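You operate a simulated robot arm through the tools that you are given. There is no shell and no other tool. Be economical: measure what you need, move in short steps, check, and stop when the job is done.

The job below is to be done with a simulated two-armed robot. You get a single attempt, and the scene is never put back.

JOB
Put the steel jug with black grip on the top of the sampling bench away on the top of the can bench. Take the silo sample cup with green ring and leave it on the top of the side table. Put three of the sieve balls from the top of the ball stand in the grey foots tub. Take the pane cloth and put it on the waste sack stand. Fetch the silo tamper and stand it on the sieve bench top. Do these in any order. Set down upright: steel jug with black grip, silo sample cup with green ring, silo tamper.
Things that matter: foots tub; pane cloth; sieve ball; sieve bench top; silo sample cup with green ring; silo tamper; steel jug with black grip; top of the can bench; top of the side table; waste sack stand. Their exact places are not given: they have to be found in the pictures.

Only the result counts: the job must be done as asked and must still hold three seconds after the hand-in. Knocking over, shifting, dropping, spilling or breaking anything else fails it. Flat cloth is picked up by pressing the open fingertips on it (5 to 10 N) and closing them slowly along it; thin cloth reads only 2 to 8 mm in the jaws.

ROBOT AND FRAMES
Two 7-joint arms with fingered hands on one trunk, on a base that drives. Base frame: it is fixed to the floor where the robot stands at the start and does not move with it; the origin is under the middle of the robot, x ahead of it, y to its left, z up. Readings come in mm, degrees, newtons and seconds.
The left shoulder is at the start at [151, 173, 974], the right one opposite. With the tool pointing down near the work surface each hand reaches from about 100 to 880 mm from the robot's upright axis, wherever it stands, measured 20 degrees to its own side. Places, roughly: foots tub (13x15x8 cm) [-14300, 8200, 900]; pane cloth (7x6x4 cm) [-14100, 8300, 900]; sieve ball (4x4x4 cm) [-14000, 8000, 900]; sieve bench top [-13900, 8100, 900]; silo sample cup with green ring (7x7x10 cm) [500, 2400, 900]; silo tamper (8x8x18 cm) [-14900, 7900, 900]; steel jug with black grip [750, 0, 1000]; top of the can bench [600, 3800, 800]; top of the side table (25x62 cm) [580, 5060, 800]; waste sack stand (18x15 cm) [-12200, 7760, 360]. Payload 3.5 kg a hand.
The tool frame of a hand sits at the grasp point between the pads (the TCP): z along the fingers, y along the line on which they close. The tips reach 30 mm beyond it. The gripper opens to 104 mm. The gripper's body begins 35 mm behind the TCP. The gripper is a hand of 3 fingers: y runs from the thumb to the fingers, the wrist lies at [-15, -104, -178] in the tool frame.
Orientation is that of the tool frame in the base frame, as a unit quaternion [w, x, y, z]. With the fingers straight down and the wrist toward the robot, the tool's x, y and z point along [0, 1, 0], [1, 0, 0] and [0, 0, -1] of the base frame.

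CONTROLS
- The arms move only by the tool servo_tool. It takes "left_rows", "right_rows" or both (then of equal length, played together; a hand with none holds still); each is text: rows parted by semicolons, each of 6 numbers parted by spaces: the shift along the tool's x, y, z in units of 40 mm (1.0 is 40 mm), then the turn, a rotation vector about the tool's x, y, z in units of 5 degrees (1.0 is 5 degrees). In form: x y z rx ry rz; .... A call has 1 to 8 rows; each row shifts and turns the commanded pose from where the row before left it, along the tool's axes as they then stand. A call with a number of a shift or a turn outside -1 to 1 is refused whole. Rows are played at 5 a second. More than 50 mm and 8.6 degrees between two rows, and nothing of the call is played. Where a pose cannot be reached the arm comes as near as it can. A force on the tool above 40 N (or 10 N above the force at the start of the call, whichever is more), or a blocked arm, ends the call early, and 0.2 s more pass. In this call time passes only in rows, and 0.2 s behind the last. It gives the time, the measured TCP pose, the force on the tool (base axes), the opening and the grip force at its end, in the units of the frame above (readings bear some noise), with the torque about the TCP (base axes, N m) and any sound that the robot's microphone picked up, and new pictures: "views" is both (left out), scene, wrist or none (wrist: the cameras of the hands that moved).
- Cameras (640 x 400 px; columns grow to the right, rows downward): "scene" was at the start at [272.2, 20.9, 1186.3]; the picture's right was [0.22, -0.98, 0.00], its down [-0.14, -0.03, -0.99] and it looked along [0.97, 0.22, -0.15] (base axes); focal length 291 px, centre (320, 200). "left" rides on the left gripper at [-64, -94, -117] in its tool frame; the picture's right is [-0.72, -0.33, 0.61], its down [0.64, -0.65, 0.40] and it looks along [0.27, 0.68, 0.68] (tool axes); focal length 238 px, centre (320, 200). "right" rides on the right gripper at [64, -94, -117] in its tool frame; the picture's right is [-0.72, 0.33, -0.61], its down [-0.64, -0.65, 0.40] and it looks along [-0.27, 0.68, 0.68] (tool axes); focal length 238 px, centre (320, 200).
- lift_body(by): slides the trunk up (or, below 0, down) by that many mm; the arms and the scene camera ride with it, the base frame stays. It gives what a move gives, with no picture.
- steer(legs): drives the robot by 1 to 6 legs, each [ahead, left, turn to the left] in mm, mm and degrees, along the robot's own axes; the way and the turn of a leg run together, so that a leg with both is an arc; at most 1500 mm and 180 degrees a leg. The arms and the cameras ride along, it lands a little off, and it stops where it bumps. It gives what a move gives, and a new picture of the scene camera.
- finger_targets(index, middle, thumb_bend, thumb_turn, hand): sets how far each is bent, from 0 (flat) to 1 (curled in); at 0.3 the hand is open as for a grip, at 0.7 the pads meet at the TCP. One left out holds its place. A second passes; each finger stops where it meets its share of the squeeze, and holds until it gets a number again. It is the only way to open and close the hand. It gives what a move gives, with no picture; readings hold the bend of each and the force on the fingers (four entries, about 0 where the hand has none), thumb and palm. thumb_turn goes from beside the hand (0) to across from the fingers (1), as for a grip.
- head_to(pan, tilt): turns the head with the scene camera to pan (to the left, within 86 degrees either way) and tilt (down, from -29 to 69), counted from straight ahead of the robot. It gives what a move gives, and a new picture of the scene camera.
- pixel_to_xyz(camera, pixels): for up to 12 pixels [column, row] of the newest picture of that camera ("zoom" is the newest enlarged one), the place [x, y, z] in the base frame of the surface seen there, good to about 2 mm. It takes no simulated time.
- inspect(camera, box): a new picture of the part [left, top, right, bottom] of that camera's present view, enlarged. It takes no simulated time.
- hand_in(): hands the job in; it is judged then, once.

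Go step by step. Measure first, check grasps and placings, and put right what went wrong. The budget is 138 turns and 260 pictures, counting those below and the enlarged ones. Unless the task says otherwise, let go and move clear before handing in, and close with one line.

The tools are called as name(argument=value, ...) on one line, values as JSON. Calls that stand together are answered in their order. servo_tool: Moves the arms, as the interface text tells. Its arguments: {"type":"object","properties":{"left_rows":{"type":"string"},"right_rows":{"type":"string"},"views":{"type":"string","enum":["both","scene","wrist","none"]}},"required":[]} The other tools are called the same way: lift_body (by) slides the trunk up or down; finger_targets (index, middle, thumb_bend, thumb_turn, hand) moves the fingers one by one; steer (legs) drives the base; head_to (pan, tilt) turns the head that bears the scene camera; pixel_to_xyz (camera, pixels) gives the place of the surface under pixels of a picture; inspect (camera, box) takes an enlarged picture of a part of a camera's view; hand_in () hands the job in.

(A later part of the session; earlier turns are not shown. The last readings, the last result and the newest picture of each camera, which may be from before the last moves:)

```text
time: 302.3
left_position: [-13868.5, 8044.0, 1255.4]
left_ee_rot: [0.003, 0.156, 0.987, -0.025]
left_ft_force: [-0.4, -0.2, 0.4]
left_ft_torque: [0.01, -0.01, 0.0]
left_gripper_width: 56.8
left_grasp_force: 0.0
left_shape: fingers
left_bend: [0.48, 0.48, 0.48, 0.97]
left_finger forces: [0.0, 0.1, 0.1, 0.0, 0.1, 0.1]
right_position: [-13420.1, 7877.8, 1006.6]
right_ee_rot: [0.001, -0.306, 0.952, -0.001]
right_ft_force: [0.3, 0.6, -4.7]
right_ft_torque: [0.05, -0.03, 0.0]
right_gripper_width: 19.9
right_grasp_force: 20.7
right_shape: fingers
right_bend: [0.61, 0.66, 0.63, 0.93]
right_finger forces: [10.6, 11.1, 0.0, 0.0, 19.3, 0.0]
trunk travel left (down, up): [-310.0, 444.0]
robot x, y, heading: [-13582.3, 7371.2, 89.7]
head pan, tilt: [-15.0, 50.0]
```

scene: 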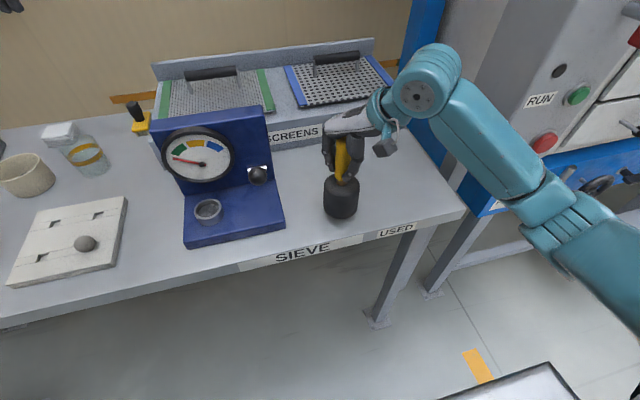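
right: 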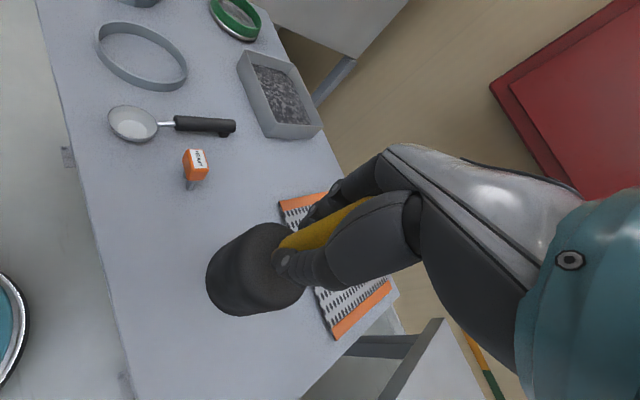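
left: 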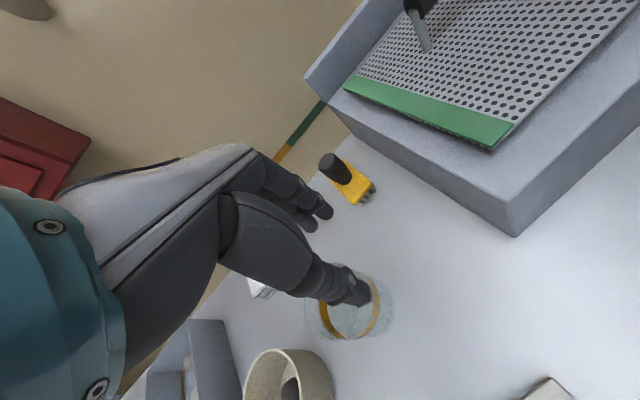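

Right over the free spot, 16 mm up. I lower to contact.

servo_tool(right_rows="0 0 0.25 0 0 0;0 0 0.12 0 0 0", views="none")

servo_tool(right_rows="0 0 0.05 0 0 0;0 0 0.05 0 0 0", views="none")

```text
time: 302.9
left_position: [-13869.4, 8044.5, 1254.6]
left_ee_rot: [0.003, 0.156, 0.987, -0.024]
left_ft_force: [0.2, -0.5, 0.3]
left_ft_torque: [0.02, 0.01, 0.02]
left_gripper_width: 56.8
left_grasp_force: 0.1
left_shape: fingers
left_bend: [0.48, 0.48, 0.48, 0.97]
left_finger forces: [0.0, 0.0, 0.0, 0.0, 0.2, 0.1]
right_position: [-13418.0, 7877.6, 991.7]
right_ee_rot: [0.001, -0.305, 0.952, 0.0]
right_ft_force: [0.1, 0.1, -4.4]
right_ft_torque: [0.04, 0.02, 0.01]
right_gripper_width: 20.1
right_grasp_force: 20.2
right_shape: fingers
right_bend: [0.61, 0.66, 0.63, 0.93]
right_finger forces: [10.6, 11.1, 0.1, 0.0, 19.2, 0.1]
trunk travel left (down, up): [-310.0, 444.0]
robot x, y, heading: [-13585.0, 7364.3, 89.8]
head pan, tilt: [-15.0, 50.0]
```

```text
time: 303.5
left_position: [-13869.3, 8043.2, 1254.7]
left_ee_rot: [0.004, 0.156, 0.987, -0.025]
left_ft_force: [0.4, 0.1, 0.7]
left_ft_torque: [0.0, 0.0, -0.01]
left_gripper_width: 56.9
left_grasp_force: 0.1
left_shape: fingers
left_bend: [0.48, 0.48, 0.48, 0.97]
left_finger forces: [0.0, 0.1, 0.0, 0.0, 0.1, 0.0]
right_position: [-13421.2, 7877.7, 988.7]
right_ee_rot: [0.001, -0.306, 0.952, 0.001]
right_ft_force: [-1.4, -2.6, 6.6]
right_ft_torque: [-0.09, 0.03, -0.02]
right_gripper_width: 20.1
right_grasp_force: 21.3
right_shape: fingers
right_bend: [0.61, 0.66, 0.63, 0.93]
right_finger forces: [11.0, 10.0, 0.1, 0.1, 21.3, 0.0]
trunk travel left (down, up): [-310.0, 444.0]
robot x, y, heading: [-13583.3, 7364.5, 89.9]
head pan, tilt: [-15.0, 50.0]
```

It touches (7 N upward). I open and rise.

finger_targets(hand="right", index=0.38, middle=0.38, thumb_bend=0.38)

servo_tool(right_rows="0 0 -0.4 0 0 0;0 0 -0.8 0 0 0;0 0 -0.9 0 0 0;0 0 -0.9 0 0 0;0 0 -0.9 0 0 0", views="scene")

inspect(camera="scene", box=[260, 110, 460, 260])

```text
time: 304.5
left_position: [-13869.2, 8042.7, 1255.7]
left_ee_rot: [0.002, 0.157, 0.987, -0.025]
left_ft_force: [-0.1, -0.7, -0.1]
left_ft_torque: [0.0, 0.03, 0.04]
left_gripper_width: 56.8
left_grasp_force: 0.1
left_shape: fingers
left_bend: [0.48, 0.48, 0.48, 0.97]
left_finger forces: [0.0, 0.0, 0.1, 0.1, 0.0, 0.0]
right_position: [-13419.8, 7877.2, 987.5]
right_ee_rot: [0.001, -0.306, 0.952, -0.002]
right_ft_force: [-0.9, -0.7, 0.3]
right_ft_torque: [0.02, -0.03, -0.03]
right_gripper_width: 82.7
right_grasp_force: 0.6
right_shape: fingers
right_bend: [0.38, 0.38, 0.38, 0.97]
right_finger forces: [0.0, 0.0, 0.0, 0.0, 0.7, 0.1]
trunk travel left (down, up): [-310.0, 444.0]
robot x, y, heading: [-13581.1, 7367.8, 89.9]
head pan, tilt: [-15.0, 50.0]
```

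```text
time: 305.7
left_position: [-13869.4, 8044.2, 1255.9]
left_ee_rot: [0.003, 0.155, 0.988, -0.023]
left_ft_force: [-0.2, 1.1, 0.2]
left_ft_torque: [0.01, -0.01, 0.02]
left_gripper_width: 56.9
left_grasp_force: 0.0
left_shape: fingers
left_bend: [0.48, 0.48, 0.48, 0.97]
left_finger forces: [0.0, 0.0, 0.0, 0.0, 0.0, 0.1]
right_position: [-13418.8, 7877.6, 1143.8]
right_ee_rot: [0.002, -0.306, 0.952, -0.002]
right_ft_force: [-1.3, 0.5, 0.0]
right_ft_torque: [-0.01, -0.02, -0.02]
right_gripper_width: 82.6
right_grasp_force: 0.2
right_shape: fingers
right_bend: [0.38, 0.38, 0.38, 0.97]
right_finger forces: [0.1, 0.1, 0.1, 0.1, 0.0, 0.1]
trunk travel left (down, up): [-310.0, 444.0]
robot x, y, heading: [-13586.7, 7365.6, 89.8]
head pan, tilt: [-15.0, 50.0]
```

scene: 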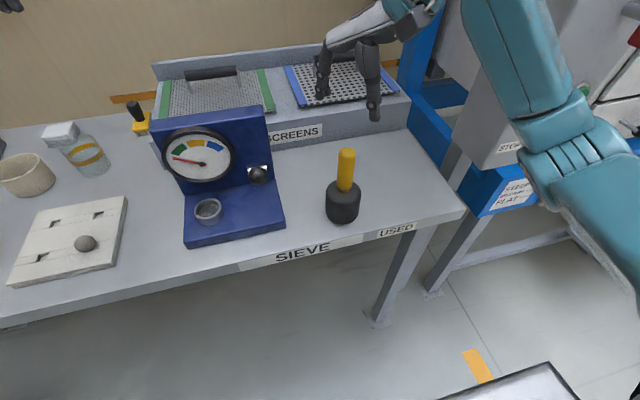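

```text
2.67 times, centred on (360, 185) of scene
```

zoom: 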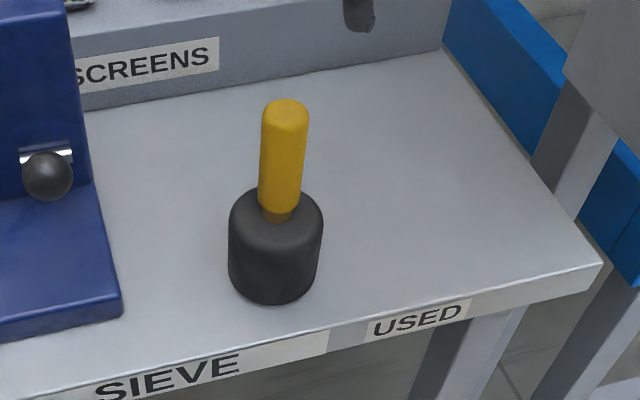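

The tamper stands upright on the sieve bench. Now the cloth: I turn the right hand's yaw square, and strafe left to x≈-14270.

servo_tool(right_rows="0 0 -0.3 0 0 0.9;0 0 -0.3 0 0 0.9;0 0 -0.3 0 0 0.9;0 0 0 0 0 0.9;0 0 0 0 0 0.9;0 0 0 0 0 0.9;0 0 0 0 0 0.9", views="none")

steer(legs=[[0, 683, 0.1], [130, 0, 0]])

head_to(pan=-12, tilt=45)

```text
time: 307.3
left_position: [-13869.4, 8043.6, 1254.5]
left_ee_rot: [0.004, 0.156, 0.988, -0.023]
left_ft_force: [0.3, -0.4, -0.1]
left_ft_torque: [0.0, -0.02, 0.01]
left_gripper_width: 57.0
left_grasp_force: 0.1
left_shape: fingers
left_bend: [0.48, 0.48, 0.48, 0.97]
left_finger forces: [0.1, 0.1, 0.0, 0.0, 0.1, 0.0]
right_position: [-13420.3, 7878.1, 1179.4]
right_ee_rot: [0.001, -0.035, 0.999, -0.002]
right_ft_force: [0.1, -0.2, -0.2]
right_ft_torque: [0.01, 0.02, 0.0]
right_gripper_width: 82.7
right_grasp_force: 0.0
right_shape: fingers
right_bend: [0.38, 0.38, 0.38, 0.97]
right_finger forces: [0.0, 0.0, 0.0, 0.0, 0.0, 0.0]
trunk travel left (down, up): [-310.0, 444.0]
robot x, y, heading: [-13583.9, 7366.0, 90.0]
head pan, tilt: [-15.0, 50.0]
```

```text
time: 312.0
left_position: [-14549.7, 8174.3, 1255.2]
left_ee_rot: [0.003, 0.155, 0.988, -0.025]
left_ft_force: [0.4, 0.3, -0.3]
left_ft_torque: [-0.02, 0.01, 0.01]
left_gripper_width: 57.0
left_grasp_force: 0.1
left_shape: fingers
left_bend: [0.48, 0.48, 0.48, 0.97]
left_finger forces: [0.0, 0.1, 0.0, 0.0, 0.0, 0.0]
right_position: [-14099.9, 8008.7, 1178.4]
right_ee_rot: [0.001, -0.036, 0.999, 0.0]
right_ft_force: [-0.1, 1.1, -0.2]
right_ft_torque: [-0.03, -0.05, 0.0]
right_gripper_width: 82.8
right_grasp_force: 0.0
right_shape: fingers
right_bend: [0.38, 0.38, 0.38, 0.97]
right_finger forces: [0.0, 0.0, 0.1, 0.0, 0.0, 0.2]
trunk travel left (down, up): [-310.0, 444.0]
robot x, y, heading: [-14263.9, 7495.3, 89.5]
head pan, tilt: [-15.0, 50.0]
```

scene: 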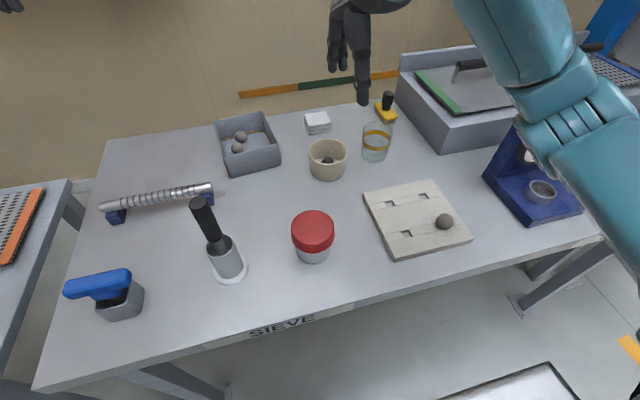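

```text
time: 312.6
left_position: [-14549.8, 8173.1, 1254.4]
left_ee_rot: [0.003, 0.155, 0.988, -0.025]
left_ft_force: [0.0, -0.3, 0.6]
left_ft_torque: [-0.03, 0.01, 0.03]
left_gripper_width: 56.9
left_grasp_force: 0.2
left_shape: fingers
left_bend: [0.48, 0.48, 0.48, 0.97]
left_finger forces: [0.0, 0.0, 0.1, 0.0, 0.0, 0.0]
right_position: [-14100.4, 8008.0, 1179.3]
right_ee_rot: [0.001, -0.035, 0.999, -0.001]
right_ft_force: [0.4, 0.0, 0.2]
right_ft_torque: [-0.01, -0.01, 0.01]
right_gripper_width: 82.9
right_grasp_force: 0.0
right_shape: fingers
right_bend: [0.38, 0.38, 0.38, 0.97]
right_finger forces: [0.1, 0.0, 0.1, 0.0, 0.0, 0.0]
trunk travel left (down, up): [-310.0, 444.0]
robot x, y, heading: [-14264.9, 7496.8, 90.0]
head pan, tilt: [-12.0, 45.0]
```

scene: 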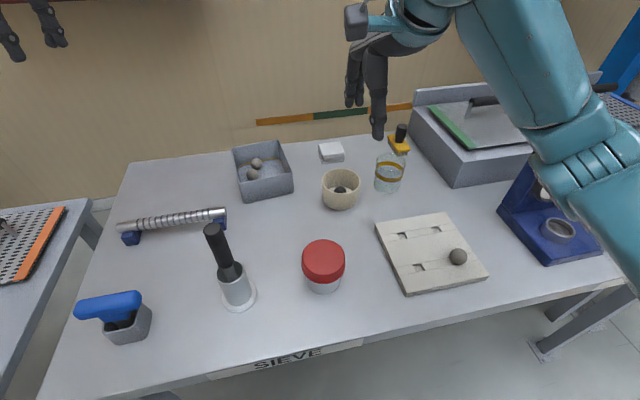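

The cloth is at (331,150). I drive 75 mm closer, lower the trunk 80 mm, open the hand and reach out in steps.

steer(legs=[[76, 0, 0]])

lift_body(by=-80)

servo_tool(right_rows="-0.23 0.85 0 0 0 0;-0.23 0.85 0 0 0 0;-0.23 0.85 0.2 0 0 0;-0.23 0.85 0.3 0 0 0;-0.23 0.85 0.5 0 0 0", views="both")

```text
time: 313.7
left_position: [-14550.7, 8250.7, 1255.2]
left_ee_rot: [0.003, 0.157, 0.987, -0.025]
left_ft_force: [0.1, 0.3, 0.5]
left_ft_torque: [-0.09, 0.0, -0.01]
left_gripper_width: 57.0
left_grasp_force: 0.1
left_shape: fingers
left_bend: [0.48, 0.48, 0.48, 0.97]
left_finger forces: [0.1, 0.0, 0.0, 0.0, 0.1, 0.0]
right_position: [-14099.8, 8083.6, 1179.2]
right_ee_rot: [0.001, -0.035, 0.999, -0.001]
right_ft_force: [0.4, 1.2, -0.4]
right_ft_torque: [0.0, 0.01, -0.03]
right_gripper_width: 82.8
right_grasp_force: 0.1
right_shape: fingers
right_bend: [0.38, 0.38, 0.38, 0.97]
right_finger forces: [0.1, 0.1, 0.0, 0.1, 0.0, 0.1]
trunk travel left (down, up): [-310.0, 444.0]
robot x, y, heading: [-14264.7, 7574.8, 89.7]
head pan, tilt: [-12.0, 45.0]
```

scene: 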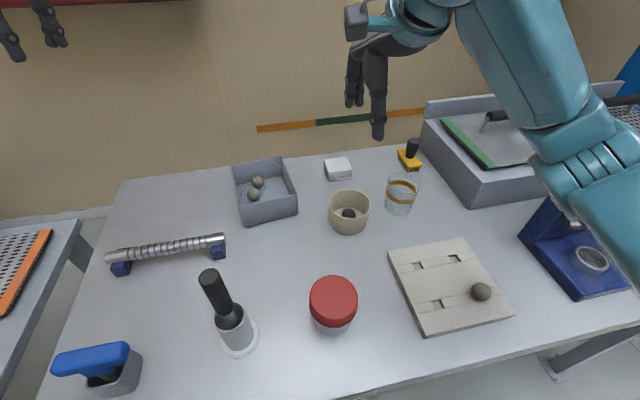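

```text
time: 314.8
left_position: [-14549.8, 8273.5, 1135.6]
left_ee_rot: [0.008, 0.155, 0.986, -0.058]
left_ft_force: [-0.8, 0.5, -0.1]
left_ft_torque: [0.02, 0.02, 0.03]
left_gripper_width: 57.2
left_grasp_force: 0.0
left_shape: fingers
left_bend: [0.48, 0.48, 0.48, 0.97]
left_finger forces: [0.0, 0.1, 0.0, 0.0, 0.1, 0.1]
right_position: [-14100.0, 8082.1, 1100.1]
right_ee_rot: [0.001, -0.034, 0.999, 0.0]
right_ft_force: [0.2, 0.8, 0.6]
right_ft_torque: [0.01, -0.01, 0.0]
right_gripper_width: 82.9
right_grasp_force: 0.1
right_shape: fingers
right_bend: [0.38, 0.38, 0.38, 0.97]
right_finger forces: [0.0, 0.0, 0.1, 0.1, 0.0, 0.1]
trunk travel left (down, up): [-230.0, 524.0]
robot x, y, heading: [-14262.2, 7571.9, 89.8]
head pan, tilt: [-12.0, 45.0]
```

```text
time: 316.0
left_position: [-14549.1, 8275.5, 1133.6]
left_ee_rot: [0.008, 0.156, 0.986, -0.059]
left_ft_force: [-0.6, -0.2, 0.7]
left_ft_torque: [-0.02, -0.01, 0.01]
left_gripper_width: 57.0
left_grasp_force: 0.0
left_shape: fingers
left_bend: [0.48, 0.48, 0.48, 0.97]
left_finger forces: [0.1, 0.0, 0.1, 0.1, 0.1, 0.1]
right_position: [-14065.6, 8257.4, 1059.2]
right_ee_rot: [0.002, -0.035, 0.999, 0.0]
right_ft_force: [0.3, 0.6, 0.3]
right_ft_torque: [0.04, -0.04, 0.0]
right_gripper_width: 82.8
right_grasp_force: 0.0
right_shape: fingers
right_bend: [0.38, 0.38, 0.38, 0.97]
right_finger forces: [0.0, 0.1, 0.0, 0.0, 0.0, 0.0]
trunk travel left (down, up): [-230.0, 524.0]
robot x, y, heading: [-14263.3, 7572.9, 89.8]
head pan, tilt: [-12.0, 45.0]
```

scene: 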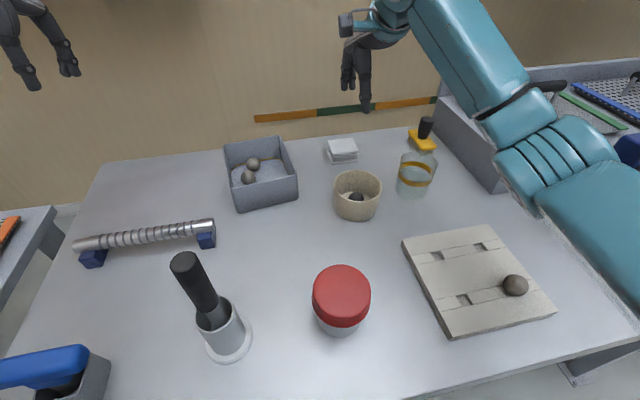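
right: 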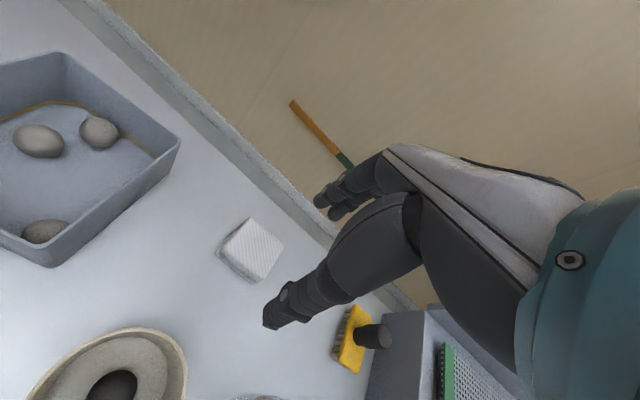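

All three balls lie in the tub, and the cloth is at (250,250) in the wrist view. I measure its corners.

pixel_to_xyz(camera="right", pixels=[[252, 222], [280, 247], [252, 275], [222, 250], [250, 249], [235, 268], [310, 260], [330, 250], [290, 200], [340, 335]])

inspect(camera="right", box=[170, 170, 350, 350])

```text
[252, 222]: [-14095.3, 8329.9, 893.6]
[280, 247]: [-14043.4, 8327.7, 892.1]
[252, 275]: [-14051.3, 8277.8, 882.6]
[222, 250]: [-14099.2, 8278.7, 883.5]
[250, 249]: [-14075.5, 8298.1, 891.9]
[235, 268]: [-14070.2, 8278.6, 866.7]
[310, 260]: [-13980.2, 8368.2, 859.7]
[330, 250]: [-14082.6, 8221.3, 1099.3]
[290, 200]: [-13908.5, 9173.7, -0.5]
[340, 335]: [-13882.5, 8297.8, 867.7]
```

```text
2.22 times, centred on (260, 260) of right
```

zoom: 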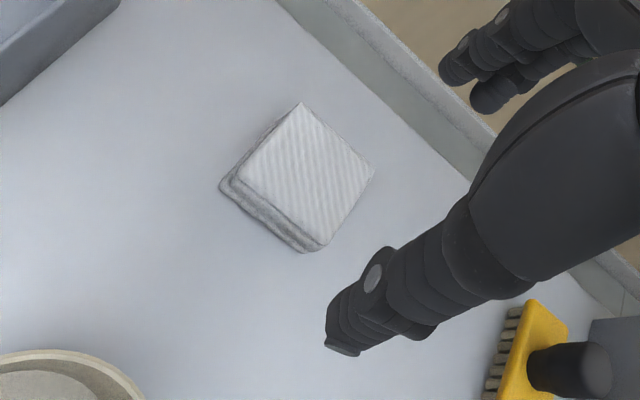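

The cloth block spans x -14103…-14037, y 8277…8333, with top z 893. I move above its centre and down.

servo_tool(right_rows="0 0.3 0.8 0 0 0;0 0.3 0.8 0 0 0;0 0.3 0.8 0 0 0;0 0.29 0.6 0 0 0", views="wrist")

```text
time: 317.0
left_position: [-14549.8, 8274.9, 1135.0]
left_ee_rot: [0.009, 0.156, 0.986, -0.059]
left_ft_force: [-1.2, -0.4, 0.4]
left_ft_torque: [0.03, 0.02, 0.02]
left_gripper_width: 56.7
left_grasp_force: 0.0
left_shape: fingers
left_bend: [0.48, 0.48, 0.48, 0.97]
left_finger forces: [0.0, 0.0, 0.1, 0.0, 0.0, 0.0]
right_position: [-14069.3, 8303.1, 938.4]
right_ee_rot: [0.002, -0.035, 0.999, -0.001]
right_ft_force: [-0.1, 0.3, 0.0]
right_ft_torque: [-0.02, 0.05, 0.01]
right_gripper_width: 83.0
right_grasp_force: 0.0
right_shape: fingers
right_bend: [0.38, 0.38, 0.38, 0.97]
right_finger forces: [0.0, 0.0, 0.0, 0.0, 0.0, 0.0]
trunk travel left (down, up): [-230.0, 524.0]
robot x, y, heading: [-14259.3, 7568.6, 89.6]
head pan, tilt: [-12.0, 45.0]
```

right: 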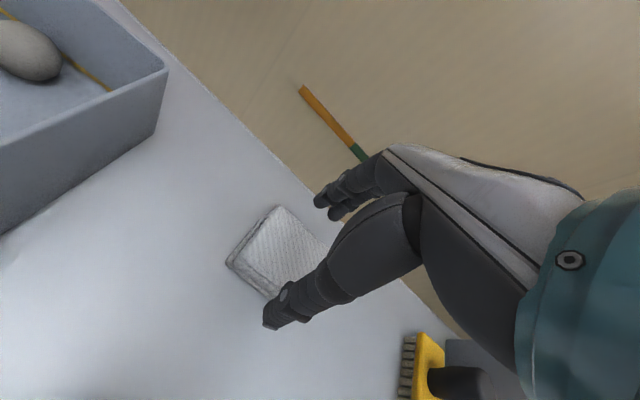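

In reach and centred. I lower to tips just above the bench and close gently.

servo_tool(right_rows="0 0.03 0.55 0 0 0;0 0 0.35 0 0 0;0 0 0.15 0 0 0", views="none")

finger_targets(hand="right", index=0.62, middle=0.62, thumb_bend=0.62)

inspect(camera="right", box=[190, 150, 410, 370])

```text
time: 317.8
left_position: [-14550.0, 8274.7, 1133.3]
left_ee_rot: [0.008, 0.155, 0.986, -0.058]
left_ft_force: [0.2, 0.9, 0.1]
left_ft_torque: [-0.02, -0.01, 0.0]
left_gripper_width: 56.9
left_grasp_force: 0.0
left_shape: fingers
left_bend: [0.48, 0.48, 0.48, 0.97]
left_finger forces: [0.1, 0.0, 0.0, 0.1, 0.1, 0.0]
right_position: [-14069.9, 8303.6, 897.3]
right_ee_rot: [0.001, -0.035, 0.999, -0.001]
right_ft_force: [-0.5, -0.2, -0.7]
right_ft_torque: [0.02, -0.02, -0.04]
right_gripper_width: 82.9
right_grasp_force: 0.0
right_shape: fingers
right_bend: [0.38, 0.38, 0.38, 0.97]
right_finger forces: [0.0, 0.0, 0.0, 0.0, 0.1, 0.1]
trunk travel left (down, up): [-230.0, 524.0]
robot x, y, heading: [-14264.0, 7573.5, 89.8]
head pan, tilt: [-12.0, 45.0]
```

```text
time: 318.8
left_position: [-14548.9, 8275.0, 1134.4]
left_ee_rot: [0.009, 0.155, 0.986, -0.058]
left_ft_force: [-0.2, 0.9, 0.4]
left_ft_torque: [-0.02, -0.02, 0.0]
left_gripper_width: 56.8
left_grasp_force: 0.1
left_shape: fingers
left_bend: [0.48, 0.48, 0.48, 0.97]
left_finger forces: [0.1, 0.1, 0.1, 0.0, 0.1, 0.0]
right_position: [-14069.9, 8304.6, 897.5]
right_ee_rot: [0.0, -0.035, 0.999, 0.0]
right_ft_force: [0.3, 0.6, 0.8]
right_ft_torque: [0.09, -0.04, -0.01]
right_gripper_width: 54.0
right_grasp_force: 16.8
right_shape: fingers
right_bend: [0.51, 0.54, 0.51, 0.96]
right_finger forces: [9.5, 8.0, 0.0, 0.0, 16.7, 0.0]
trunk travel left (down, up): [-230.0, 524.0]
robot x, y, heading: [-14267.1, 7571.5, 89.8]
head pan, tilt: [-12.0, 45.0]
```

```text
1.82 times, centred on (300, 260) of right
```

zoom: 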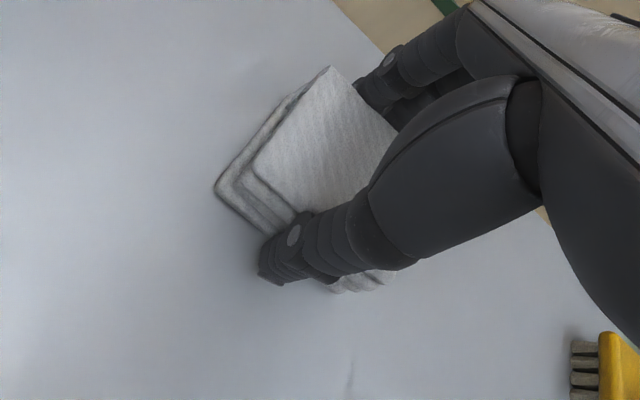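

The cloth block is clamped at 54 mm with 17 N. I lift.

servo_tool(right_rows="0 0 -0.3 0 0 0;0 0 -0.5 0 0 0;0 0 -0.8 0 0 0;0 -0.2 -0.9 0 0 0;0 -0.3 -0.9 0 0 0;0 -0.3 -0.9 0 0 0", views="both")

```text
time: 320.2
left_position: [-14549.4, 8274.2, 1133.7]
left_ee_rot: [0.009, 0.156, 0.986, -0.059]
left_ft_force: [-0.3, 0.0, 0.0]
left_ft_torque: [0.04, 0.02, 0.0]
left_gripper_width: 56.8
left_grasp_force: 0.0
left_shape: fingers
left_bend: [0.48, 0.48, 0.48, 0.97]
left_finger forces: [0.0, 0.0, 0.0, 0.0, 0.0, 0.1]
right_position: [-14066.9, 8271.7, 1069.2]
right_ee_rot: [0.001, -0.035, 0.999, -0.001]
right_ft_force: [-0.1, 0.5, -1.2]
right_ft_torque: [-0.01, -0.06, 0.02]
right_gripper_width: 54.1
right_grasp_force: 16.9
right_shape: fingers
right_bend: [0.51, 0.55, 0.51, 0.96]
right_finger forces: [9.4, 7.5, 0.0, 0.1, 16.8, 0.0]
trunk travel left (down, up): [-230.0, 524.0]
robot x, y, heading: [-14262.9, 7571.9, 89.6]
head pan, tilt: [-12.0, 45.0]
```

scene: 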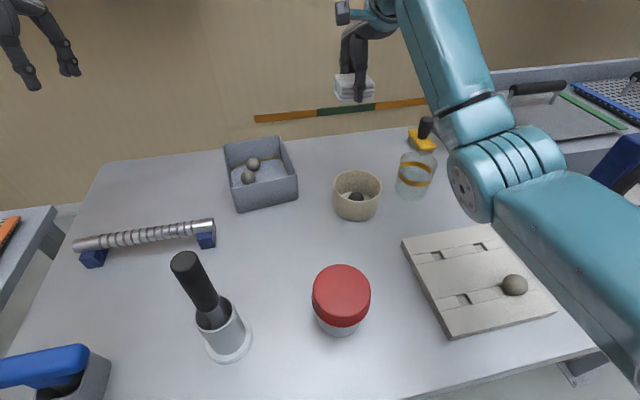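
right: 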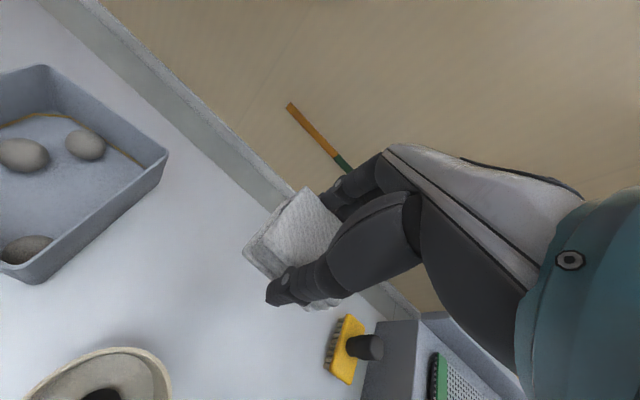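

The cloth is held. I raise the trunk a bit, back well away from the bench, and then try to bring the stuck left arm around to the side.

lift_body(by=80)

steer(legs=[[-900, 0, 0.3]])

servo_tool(left_rows="0.9 -0.5 0 0 0 -0.8;0.9 -0.5 0 0 0 -0.8;0.9 -0.5 0 0 0 -0.8;0.9 -0.5 0 0 0 -0.8;0.9 -0.5 0 0 0 -0.8;0.9 -0.5 0 0 0 -0.8;0.9 -0.5 0 0 0 -0.8;0.9 -0.5 0 0 0 -0.8", views="none")

servo_tool(right_rows="0 -0.7 0 0 0 0;0 -0.7 0 0 0 0;0 -0.7 0 0 0 0;0 -0.7 0 0 0 0;0 -0.7 0 0 0 0", views="none")

```text
time: 321.4
left_position: [-14548.9, 8252.6, 1249.8]
left_ee_rot: [0.003, 0.155, 0.987, -0.028]
left_ft_force: [0.3, -0.3, -0.5]
left_ft_torque: [-0.03, 0.05, -0.01]
left_gripper_width: 56.8
left_grasp_force: 0.0
left_shape: fingers
left_bend: [0.48, 0.48, 0.48, 0.97]
left_finger forces: [0.1, 0.0, 0.0, 0.1, 0.0, 0.0]
right_position: [-14068.4, 8273.5, 1148.6]
right_ee_rot: [0.002, -0.035, 0.999, -0.001]
right_ft_force: [-0.2, 0.1, -1.4]
right_ft_torque: [0.01, -0.01, -0.02]
right_gripper_width: 54.3
right_grasp_force: 16.6
right_shape: fingers
right_bend: [0.51, 0.55, 0.51, 0.96]
right_finger forces: [9.4, 7.3, 0.1, 0.0, 16.8, 0.0]
trunk travel left (down, up): [-310.0, 444.0]
robot x, y, heading: [-14267.3, 7571.3, 89.6]
head pan, tilt: [-12.0, 45.0]
```

```text
time: 326.1
left_position: [-14552.0, 7360.8, 1250.9]
left_ee_rot: [0.003, 0.158, 0.987, -0.027]
left_ft_force: [0.1, 0.1, -0.9]
left_ft_torque: [0.01, 0.03, -0.01]
left_gripper_width: 57.0
left_grasp_force: 0.1
left_shape: fingers
left_bend: [0.48, 0.48, 0.48, 0.97]
left_finger forces: [0.1, 0.1, 0.0, 0.0, 0.0, 0.1]
right_position: [-14070.0, 7381.0, 1149.7]
right_ee_rot: [0.0, -0.034, 0.999, -0.001]
right_ft_force: [0.0, -0.3, -0.5]
right_ft_torque: [0.03, 0.03, 0.0]
right_gripper_width: 54.1
right_grasp_force: 16.7
right_shape: fingers
right_bend: [0.51, 0.55, 0.51, 0.96]
right_finger forces: [9.4, 7.5, 0.1, 0.0, 16.8, 0.0]
trunk travel left (down, up): [-310.0, 444.0]
robot x, y, heading: [-14268.9, 6680.7, 89.5]
head pan, tilt: [-12.0, 45.0]
```

scene: 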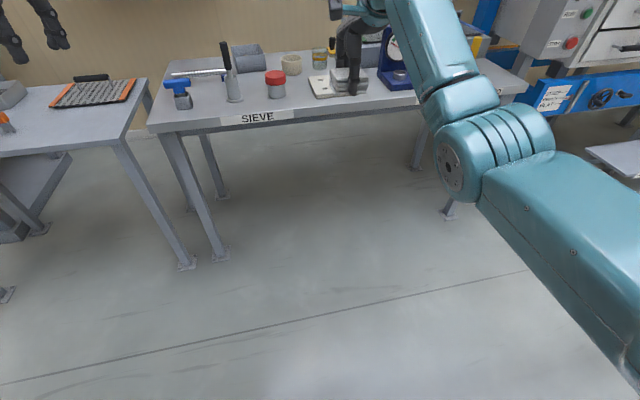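

```text
time: 327.9
left_position: [-14848.1, 7223.8, 1260.7]
left_ee_rot: [-0.004, -0.121, 0.992, -0.026]
left_ft_force: [-0.2, -0.4, -0.7]
left_ft_torque: [-0.03, 0.0, 0.01]
left_gripper_width: 56.9
left_grasp_force: 0.0
left_shape: fingers
left_bend: [0.48, 0.48, 0.48, 0.97]
left_finger forces: [0.0, 0.1, 0.0, 0.0, 0.0, 0.1]
right_position: [-14069.3, 7379.8, 1150.3]
right_ee_rot: [0.001, -0.034, 0.999, -0.001]
right_ft_force: [0.1, -1.0, 0.9]
right_ft_torque: [0.01, -0.01, 0.02]
right_gripper_width: 54.1
right_grasp_force: 16.5
right_shape: fingers
right_bend: [0.51, 0.55, 0.51, 0.96]
right_finger forces: [9.5, 7.4, 0.0, 0.0, 16.7, 0.1]
trunk travel left (down, up): [-310.0, 444.0]
robot x, y, heading: [-14270.3, 6676.7, 89.6]
head pan, tilt: [-12.0, 45.0]
```

```text
time: 329.1
left_position: [-14847.4, 7223.0, 1260.6]
left_ee_rot: [-0.005, -0.12, 0.992, -0.028]
left_ft_force: [0.2, -0.6, -1.2]
left_ft_torque: [0.01, 0.05, -0.01]
left_gripper_width: 56.8
left_grasp_force: 0.0
left_shape: fingers
left_bend: [0.48, 0.48, 0.48, 0.97]
left_finger forces: [0.0, 0.1, 0.0, 0.1, 0.1, 0.1]
right_position: [-14059.3, 7242.1, 1149.0]
right_ee_rot: [0.0, -0.033, 0.999, -0.001]
right_ft_force: [-0.3, -0.5, -0.8]
right_ft_torque: [0.04, 0.01, -0.01]
right_gripper_width: 53.4
right_grasp_force: 16.8
right_shape: fingers
right_bend: [0.51, 0.55, 0.51, 0.96]
right_finger forces: [9.3, 7.3, 0.0, 0.0, 16.6, 0.1]
trunk travel left (down, up): [-310.0, 444.0]
robot x, y, heading: [-14270.2, 6679.6, 89.2]
head pan, tilt: [-12.0, 45.0]
```

The left arm came free. I tuck it in properly, then drive right to the waste sack stand and look at it.

servo_tool(left_rows="-0.73 -0.71 0 0 0 0;-0.73 -0.71 0 0 0 0;-0.73 -0.71 0 0 0 0;-0.73 -0.71 0 0 0 0;-0.73 -0.71 0 0 0 0;-0.73 -0.71 0 0 0 0", views="none")

steer(legs=[[0, -1400, 0.5], [0, -480, 0]])

head_to(pan=-10, tilt=40)

```text
time: 330.5
left_position: [-14636.2, 7101.0, 1265.9]
left_ee_rot: [-0.004, -0.121, 0.992, -0.028]
left_ft_force: [0.1, 1.3, 0.2]
left_ft_torque: [0.04, 0.08, 0.0]
left_gripper_width: 56.8
left_grasp_force: 0.1
left_shape: fingers
left_bend: [0.48, 0.48, 0.48, 0.97]
left_finger forces: [0.0, 0.1, 0.0, 0.0, 0.0, 0.1]
right_position: [-14060.9, 7240.7, 1148.9]
right_ee_rot: [0.001, -0.033, 0.999, -0.001]
right_ft_force: [0.5, -0.8, -0.2]
right_ft_torque: [-0.02, -0.03, -0.01]
right_gripper_width: 54.0
right_grasp_force: 16.1
right_shape: fingers
right_bend: [0.51, 0.55, 0.51, 0.96]
right_finger forces: [9.3, 7.2, 0.1, 0.0, 16.5, 0.1]
trunk travel left (down, up): [-310.0, 444.0]
robot x, y, heading: [-14271.8, 6679.3, 89.7]
head pan, tilt: [-12.0, 45.0]
```

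```text
time: 339.9
left_position: [-12760.1, 7094.0, 1265.8]
left_ee_rot: [-0.004, -0.122, 0.992, -0.028]
left_ft_force: [0.3, 0.7, 0.7]
left_ft_torque: [0.01, 0.01, 0.0]
left_gripper_width: 57.1
left_grasp_force: 0.0
left_shape: fingers
left_bend: [0.48, 0.48, 0.48, 0.97]
left_finger forces: [0.0, 0.0, 0.0, 0.0, 0.0, 0.0]
right_position: [-12185.4, 7235.6, 1149.5]
right_ee_rot: [0.001, -0.034, 0.999, -0.002]
right_ft_force: [0.2, 1.3, -0.9]
right_ft_torque: [-0.01, 0.0, -0.04]
right_gripper_width: 53.9
right_grasp_force: 16.8
right_shape: fingers
right_bend: [0.51, 0.55, 0.51, 0.96]
right_finger forces: [9.3, 7.3, 0.1, 0.0, 16.6, 0.0]
trunk travel left (down, up): [-310.0, 444.0]
robot x, y, heading: [-12394.6, 6671.1, 89.6]
head pan, tilt: [-12.0, 45.0]
```

scene: 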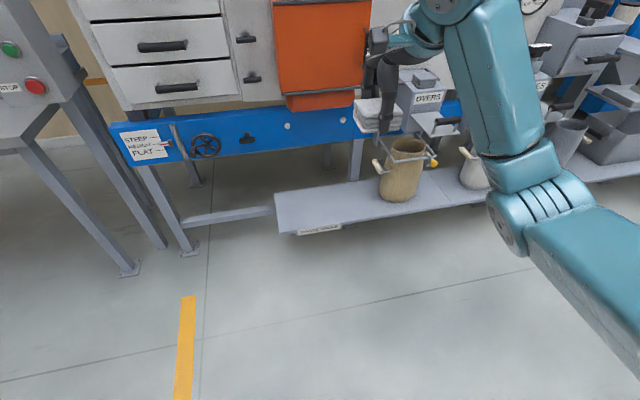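

```text
time: 340.6
left_position: [-12761.0, 7094.0, 1267.2]
left_ee_rot: [-0.004, -0.122, 0.992, -0.028]
left_ft_force: [0.0, -0.5, -0.5]
left_ft_torque: [-0.02, -0.02, 0.03]
left_gripper_width: 56.9
left_grasp_force: 0.0
left_shape: fingers
left_bend: [0.48, 0.48, 0.48, 0.97]
left_finger forces: [0.0, 0.0, 0.0, 0.1, 0.0, 0.0]
right_position: [-12185.8, 7236.4, 1149.2]
right_ee_rot: [0.001, -0.035, 0.999, 0.0]
right_ft_force: [0.0, -1.1, -0.8]
right_ft_torque: [-0.03, 0.02, -0.02]
right_gripper_width: 53.9
right_grasp_force: 16.6
right_shape: fingers
right_bend: [0.51, 0.55, 0.51, 0.96]
right_finger forces: [9.2, 7.2, 0.0, 0.0, 16.5, 0.0]
trunk travel left (down, up): [-310.0, 444.0]
robot x, y, heading: [-12393.3, 6676.5, 89.7]
head pan, tilt: [-10.0, 40.0]
```

scene: 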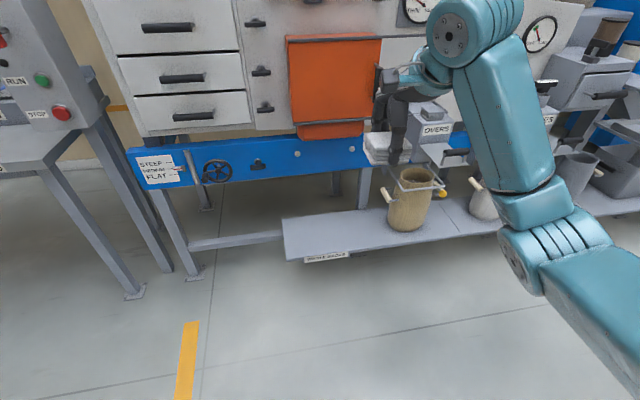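

The shelf's left end with a label is at (330,240). I enlarge it to read the label and measure.

inspect(camera="scene", box=[270, 150, 450, 290])

pixel_to_xyz(camera="scene", pixels=[[284, 222], [288, 255], [330, 215], [330, 235], [330, 250], [370, 240], [370, 205], [405, 225], [305, 240], [350, 225], [340, 130], [365, 185]])

```text
2.86 times, centred on (360, 220) of scene
```

zoom: 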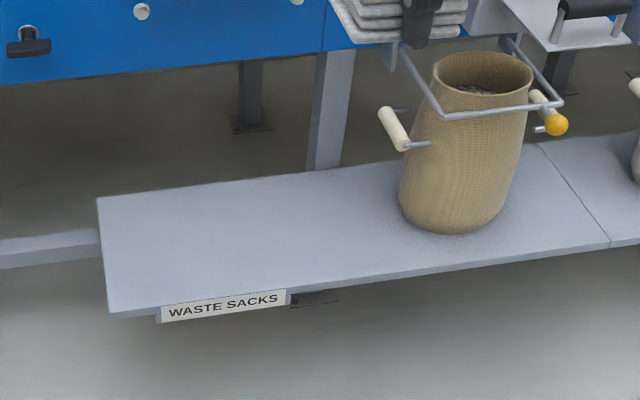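

```text
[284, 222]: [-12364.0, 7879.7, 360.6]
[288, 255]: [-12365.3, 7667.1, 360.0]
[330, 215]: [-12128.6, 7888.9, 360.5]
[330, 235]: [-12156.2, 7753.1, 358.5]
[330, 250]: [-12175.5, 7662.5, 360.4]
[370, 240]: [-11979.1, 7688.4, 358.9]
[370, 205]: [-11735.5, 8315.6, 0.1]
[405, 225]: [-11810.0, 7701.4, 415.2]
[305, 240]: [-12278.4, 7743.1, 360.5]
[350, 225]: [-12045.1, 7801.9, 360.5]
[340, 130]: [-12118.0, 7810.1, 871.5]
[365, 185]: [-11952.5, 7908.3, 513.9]
```

The label reads "WASTE SACKS"; the stand's plate is at z 360, y 7640–7885, x from -12365. I'll set the cloth at about (-12195,7755). I lower the trunk fully and the arm low first, then drive in.

lift_body(by=-300)

servo_tool(right_rows="0 0 0.95 0 0 0;0 0 0.95 0 0 0;0 0 0.95 0 0 0;0 0 0.95 0 0 0;0 0 0.95 0 0 0;0 0 0.95 0 0 0", views="none")

servo_tool(right_rows="0 0 0.8 0 0 0;0 0 0.8 0 0 0;0 0 0.8 0 0 0;0 0 0.8 0 0 0", views="scene")

```text
time: 343.6
left_position: [-12759.6, 7099.6, 961.9]
left_ee_rot: [-0.004, -0.122, 0.992, -0.032]
left_ft_force: [-1.0, 0.0, 0.7]
left_ft_torque: [0.01, -0.03, 0.03]
left_gripper_width: 56.8
left_grasp_force: 0.0
left_shape: fingers
left_bend: [0.48, 0.48, 0.48, 0.97]
left_finger forces: [0.0, 0.0, 0.1, 0.0, 0.1, 0.0]
right_position: [-12185.9, 7236.2, 849.4]
right_ee_rot: [0.001, -0.035, 0.999, 0.0]
right_ft_force: [0.1, -0.5, -0.9]
right_ft_torque: [-0.02, -0.02, 0.0]
right_gripper_width: 53.8
right_grasp_force: 16.5
right_shape: fingers
right_bend: [0.51, 0.55, 0.51, 0.96]
right_finger forces: [9.3, 7.3, 0.1, 0.0, 16.5, 0.0]
trunk travel left (down, up): [-10.0, 744.0]
robot x, y, heading: [-12392.1, 6674.4, 89.6]
head pan, tilt: [-10.0, 40.0]
```

```text
time: 345.0
left_position: [-12760.7, 7099.8, 962.0]
left_ee_rot: [-0.005, -0.121, 0.992, -0.032]
left_ft_force: [-0.1, -1.1, -0.6]
left_ft_torque: [-0.02, -0.01, 0.02]
left_gripper_width: 56.7
left_grasp_force: 0.1
left_shape: fingers
left_bend: [0.48, 0.48, 0.48, 0.97]
left_finger forces: [0.0, 0.1, 0.0, 0.0, 0.1, 0.0]
right_position: [-12185.4, 7235.5, 620.5]
right_ee_rot: [0.001, -0.034, 0.999, 0.0]
right_ft_force: [-0.4, 0.8, -0.5]
right_ft_torque: [-0.01, 0.0, 0.01]
right_gripper_width: 53.7
right_grasp_force: 16.4
right_shape: fingers
right_bend: [0.51, 0.55, 0.51, 0.96]
right_finger forces: [9.2, 7.1, 0.1, 0.0, 16.3, 0.0]
trunk travel left (down, up): [-10.0, 744.0]
robot x, y, heading: [-12392.1, 6676.0, 89.9]
head pan, tilt: [-10.0, 40.0]
```

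```text
time: 346.0
left_position: [-12760.4, 7098.8, 961.9]
left_ee_rot: [-0.004, -0.121, 0.992, -0.032]
left_ft_force: [-0.6, 0.3, 0.3]
left_ft_torque: [0.0, 0.0, 0.05]
left_gripper_width: 56.8
left_grasp_force: 0.1
left_shape: fingers
left_bend: [0.48, 0.48, 0.48, 0.97]
left_finger forces: [0.0, 0.0, 0.1, 0.0, 0.1, 0.0]
right_position: [-12184.9, 7235.4, 492.6]
right_ee_rot: [0.0, -0.034, 0.999, 0.0]
right_ft_force: [0.0, 0.4, -0.3]
right_ft_torque: [-0.01, -0.01, -0.01]
right_gripper_width: 53.5
right_grasp_force: 16.4
right_shape: fingers
right_bend: [0.51, 0.55, 0.51, 0.96]
right_finger forces: [9.1, 7.1, 0.0, 0.0, 16.3, 0.1]
trunk travel left (down, up): [-10.0, 744.0]
robot x, y, heading: [-12396.6, 6671.5, 89.9]
head pan, tilt: [-10.0, 40.0]
```

scene: 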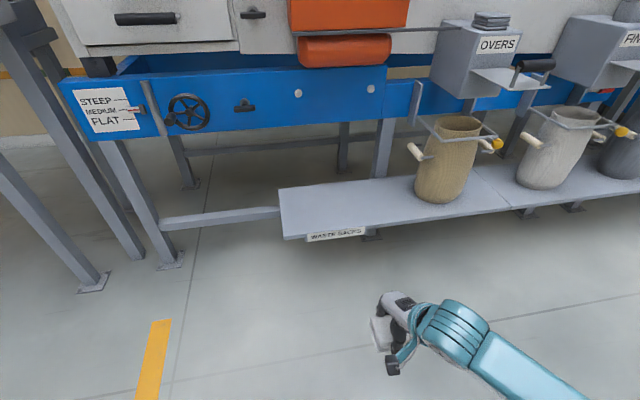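

The hand is low with the cloth. I measure the blue beam's lower edge, then drive in 420 mm.

pixel_to_xyz(camera="scene", pixels=[[290, 124], [350, 118], [290, 85], [410, 148], [320, 60], [390, 330]])

steer(legs=[[420, 0, 0]])

```text
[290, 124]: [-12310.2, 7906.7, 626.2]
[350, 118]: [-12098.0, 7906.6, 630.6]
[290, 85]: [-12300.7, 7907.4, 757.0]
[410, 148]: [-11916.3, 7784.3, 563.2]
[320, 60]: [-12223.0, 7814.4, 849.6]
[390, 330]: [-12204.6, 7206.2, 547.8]
```

```text
time: 348.6
left_position: [-12758.9, 7520.7, 962.7]
left_ee_rot: [-0.004, -0.121, 0.992, -0.032]
left_ft_force: [-0.4, -0.5, 0.6]
left_ft_torque: [-0.02, 0.02, -0.01]
left_gripper_width: 56.9
left_grasp_force: 0.0
left_shape: fingers
left_bend: [0.48, 0.48, 0.48, 0.97]
left_finger forces: [0.1, 0.0, 0.1, 0.0, 0.1, 0.0]
right_position: [-12181.6, 7656.2, 494.2]
right_ee_rot: [0.001, -0.035, 0.999, -0.002]
right_ft_force: [0.2, -0.7, -0.3]
right_ft_torque: [0.03, 0.04, -0.02]
right_gripper_width: 53.3
right_grasp_force: 16.0
right_shape: fingers
right_bend: [0.51, 0.55, 0.51, 0.96]
right_finger forces: [9.1, 7.0, 0.1, 0.1, 16.2, 0.0]
trunk travel left (down, up): [-10.0, 744.0]
robot x, y, heading: [-12387.3, 7096.4, 89.6]
head pan, tilt: [-10.0, 40.0]
```

scene: 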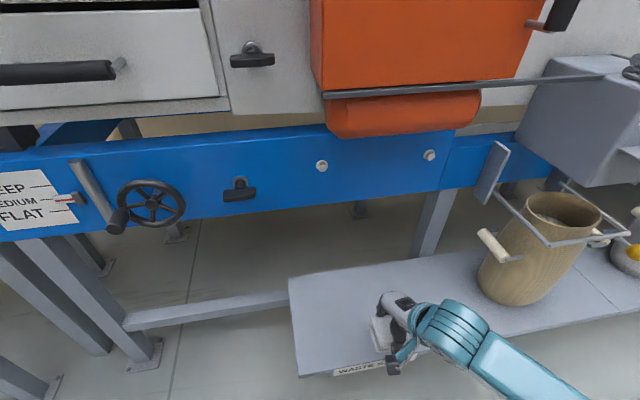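

All clear (the beam face is at y 7907). I drive the last 92 mm and lower the cloth to near the plate.

steer(legs=[[93, 14, 0]])

servo_tool(right_rows="0 0 0.7 0 0 0;0 0 0.7 0 0 0;0 0 0.6 0 0 0", views="both")

```text
time: 349.7
left_position: [-12772.4, 7613.2, 961.1]
left_ee_rot: [-0.005, -0.121, 0.992, -0.032]
left_ft_force: [-0.4, 0.7, -0.3]
left_ft_torque: [0.02, 0.01, -0.01]
left_gripper_width: 56.9
left_grasp_force: 0.1
left_shape: fingers
left_bend: [0.48, 0.48, 0.48, 0.97]
left_finger forces: [0.0, 0.0, 0.0, 0.0, 0.1, 0.1]
right_position: [-12196.0, 7748.9, 493.6]
right_ee_rot: [0.0, -0.035, 0.999, -0.001]
right_ft_force: [0.1, -0.9, -1.0]
right_ft_torque: [0.03, -0.02, -0.01]
right_gripper_width: 53.6
right_grasp_force: 15.9
right_shape: fingers
right_bend: [0.51, 0.55, 0.51, 0.96]
right_finger forces: [9.1, 7.0, 0.0, 0.1, 16.1, 0.0]
trunk travel left (down, up): [-10.0, 744.0]
robot x, y, heading: [-12399.2, 7189.9, 89.6]
head pan, tilt: [-10.0, 40.0]
```

scene: 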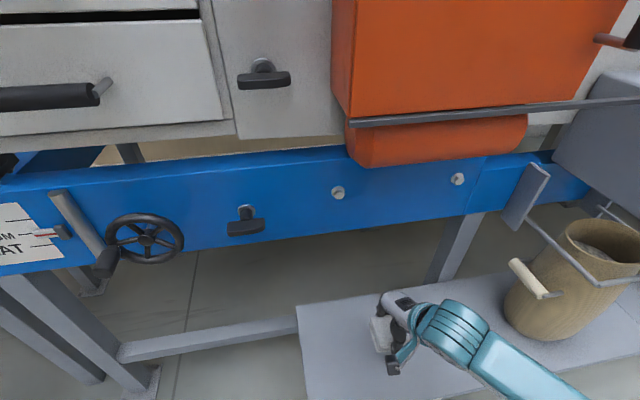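

```text
time: 350.5
left_position: [-12771.6, 7613.9, 962.1]
left_ee_rot: [-0.004, -0.122, 0.992, -0.032]
left_ft_force: [-0.2, -0.3, -0.1]
left_ft_torque: [-0.03, 0.0, -0.03]
left_gripper_width: 57.1
left_grasp_force: 0.0
left_shape: fingers
left_bend: [0.48, 0.48, 0.48, 0.97]
left_finger forces: [0.0, 0.1, 0.1, 0.1, 0.0, 0.0]
right_position: [-12195.9, 7748.2, 413.6]
right_ee_rot: [0.002, -0.035, 0.999, -0.001]
right_ft_force: [0.2, -0.1, -0.2]
right_ft_torque: [-0.04, 0.03, -0.01]
right_gripper_width: 53.7
right_grasp_force: 16.5
right_shape: fingers
right_bend: [0.51, 0.55, 0.51, 0.96]
right_finger forces: [9.1, 6.9, 0.0, 0.0, 16.0, 0.1]
trunk travel left (down, up): [-10.0, 744.0]
robot x, y, heading: [-12401.1, 7185.7, 89.6]
head pan, tilt: [-10.0, 40.0]
```

scene: 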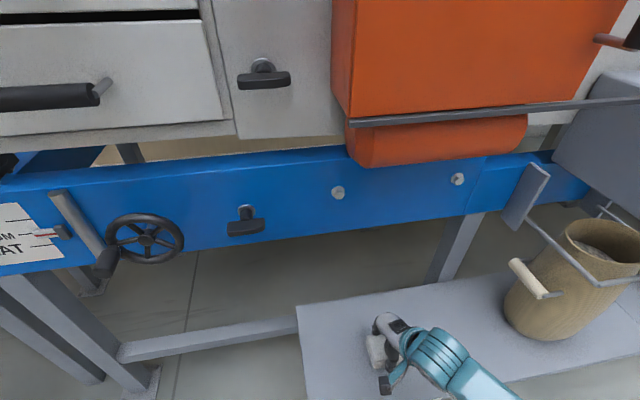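
right: 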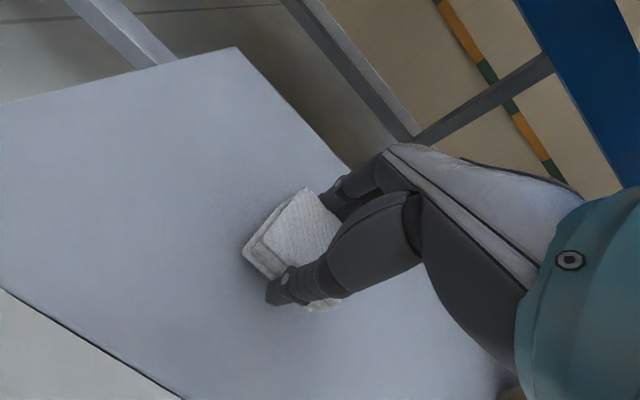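

The cloth is right above the stand. I lower the last 15 mm, release and rise.

servo_tool(right_rows="0 0 0.2 0 0 0;0 0 0.12 0 0 0;0 0 0.08 0 0 0", views="none")

finger_targets(hand="right", index=0.38, middle=0.38, thumb_bend=0.38)

servo_tool(right_rows="0 0 -0.3 0 0 0;0 0 -0.6 0 0 0;0 0 -0.9 0 0 0;0 0 -0.7 0 0 0", views="both")

```text
time: 351.3
left_position: [-12771.3, 7613.5, 962.1]
left_ee_rot: [-0.003, -0.12, 0.992, -0.032]
left_ft_force: [0.8, -0.6, 0.3]
left_ft_torque: [-0.01, -0.04, 0.01]
left_gripper_width: 56.8
left_grasp_force: 0.0
left_shape: fingers
left_bend: [0.48, 0.48, 0.48, 0.97]
left_finger forces: [0.0, 0.1, 0.0, 0.0, 0.1, 0.0]
right_position: [-12195.4, 7748.7, 398.0]
right_ee_rot: [0.001, -0.035, 0.999, 0.0]
right_ft_force: [-0.2, -0.9, 0.8]
right_ft_torque: [0.03, -0.05, -0.01]
right_gripper_width: 53.6
right_grasp_force: 16.4
right_shape: fingers
right_bend: [0.51, 0.55, 0.51, 0.96]
right_finger forces: [9.0, 7.1, 0.1, 0.0, 16.4, 0.0]
trunk travel left (down, up): [-10.0, 744.0]
robot x, y, heading: [-12404.1, 7190.1, 89.9]
head pan, tilt: [-10.0, 40.0]
```

```text
time: 352.3
left_position: [-12772.0, 7613.6, 962.5]
left_ee_rot: [-0.004, -0.121, 0.992, -0.032]
left_ft_force: [0.6, 0.1, -0.1]
left_ft_torque: [0.03, 0.0, 0.0]
left_gripper_width: 56.9
left_grasp_force: 0.1
left_shape: fingers
left_bend: [0.48, 0.48, 0.48, 0.97]
left_finger forces: [0.0, 0.0, 0.0, 0.0, 0.0, 0.1]
right_position: [-12195.7, 7747.7, 396.5]
right_ee_rot: [0.001, -0.035, 0.999, -0.002]
right_ft_force: [0.6, 0.1, -0.4]
right_ft_torque: [0.0, 0.02, -0.04]
right_gripper_width: 82.6
right_grasp_force: 0.1
right_shape: fingers
right_bend: [0.38, 0.38, 0.38, 0.97]
right_finger forces: [0.0, 0.0, 0.0, 0.0, 0.0, 0.1]
trunk travel left (down, up): [-10.0, 744.0]
robot x, y, heading: [-12404.9, 7189.1, 89.7]
head pan, tilt: [-10.0, 40.0]
```

```text
time: 353.3
left_position: [-12772.1, 7612.2, 963.1]
left_ee_rot: [-0.004, -0.121, 0.992, -0.032]
left_ft_force: [0.4, -0.3, 0.6]
left_ft_torque: [0.0, -0.02, -0.01]
left_gripper_width: 56.8
left_grasp_force: 0.0
left_shape: fingers
left_bend: [0.48, 0.48, 0.48, 0.97]
left_finger forces: [0.0, 0.0, 0.0, 0.0, 0.0, 0.1]
right_position: [-12195.4, 7749.0, 498.6]
right_ee_rot: [0.0, -0.034, 0.999, -0.001]
right_ft_force: [0.4, 0.6, 0.0]
right_ft_torque: [-0.01, 0.04, 0.01]
right_gripper_width: 82.8
right_grasp_force: 0.0
right_shape: fingers
right_bend: [0.38, 0.38, 0.38, 0.97]
right_finger forces: [0.0, 0.0, 0.0, 0.0, 0.0, 0.0]
trunk travel left (down, up): [-10.0, 744.0]
robot x, y, heading: [-12406.6, 7187.6, 89.6]
head pan, tilt: [-10.0, 40.0]
```

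scene: 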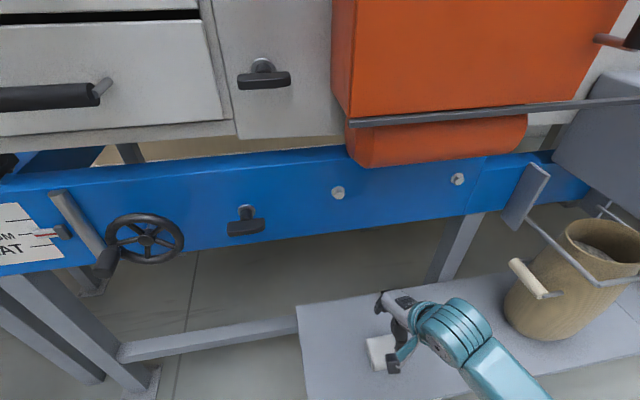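
right: 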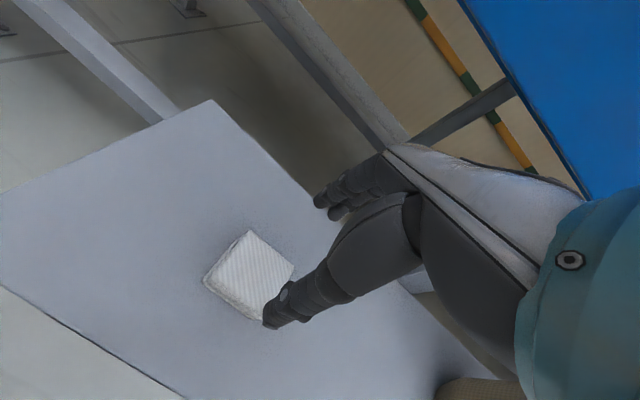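

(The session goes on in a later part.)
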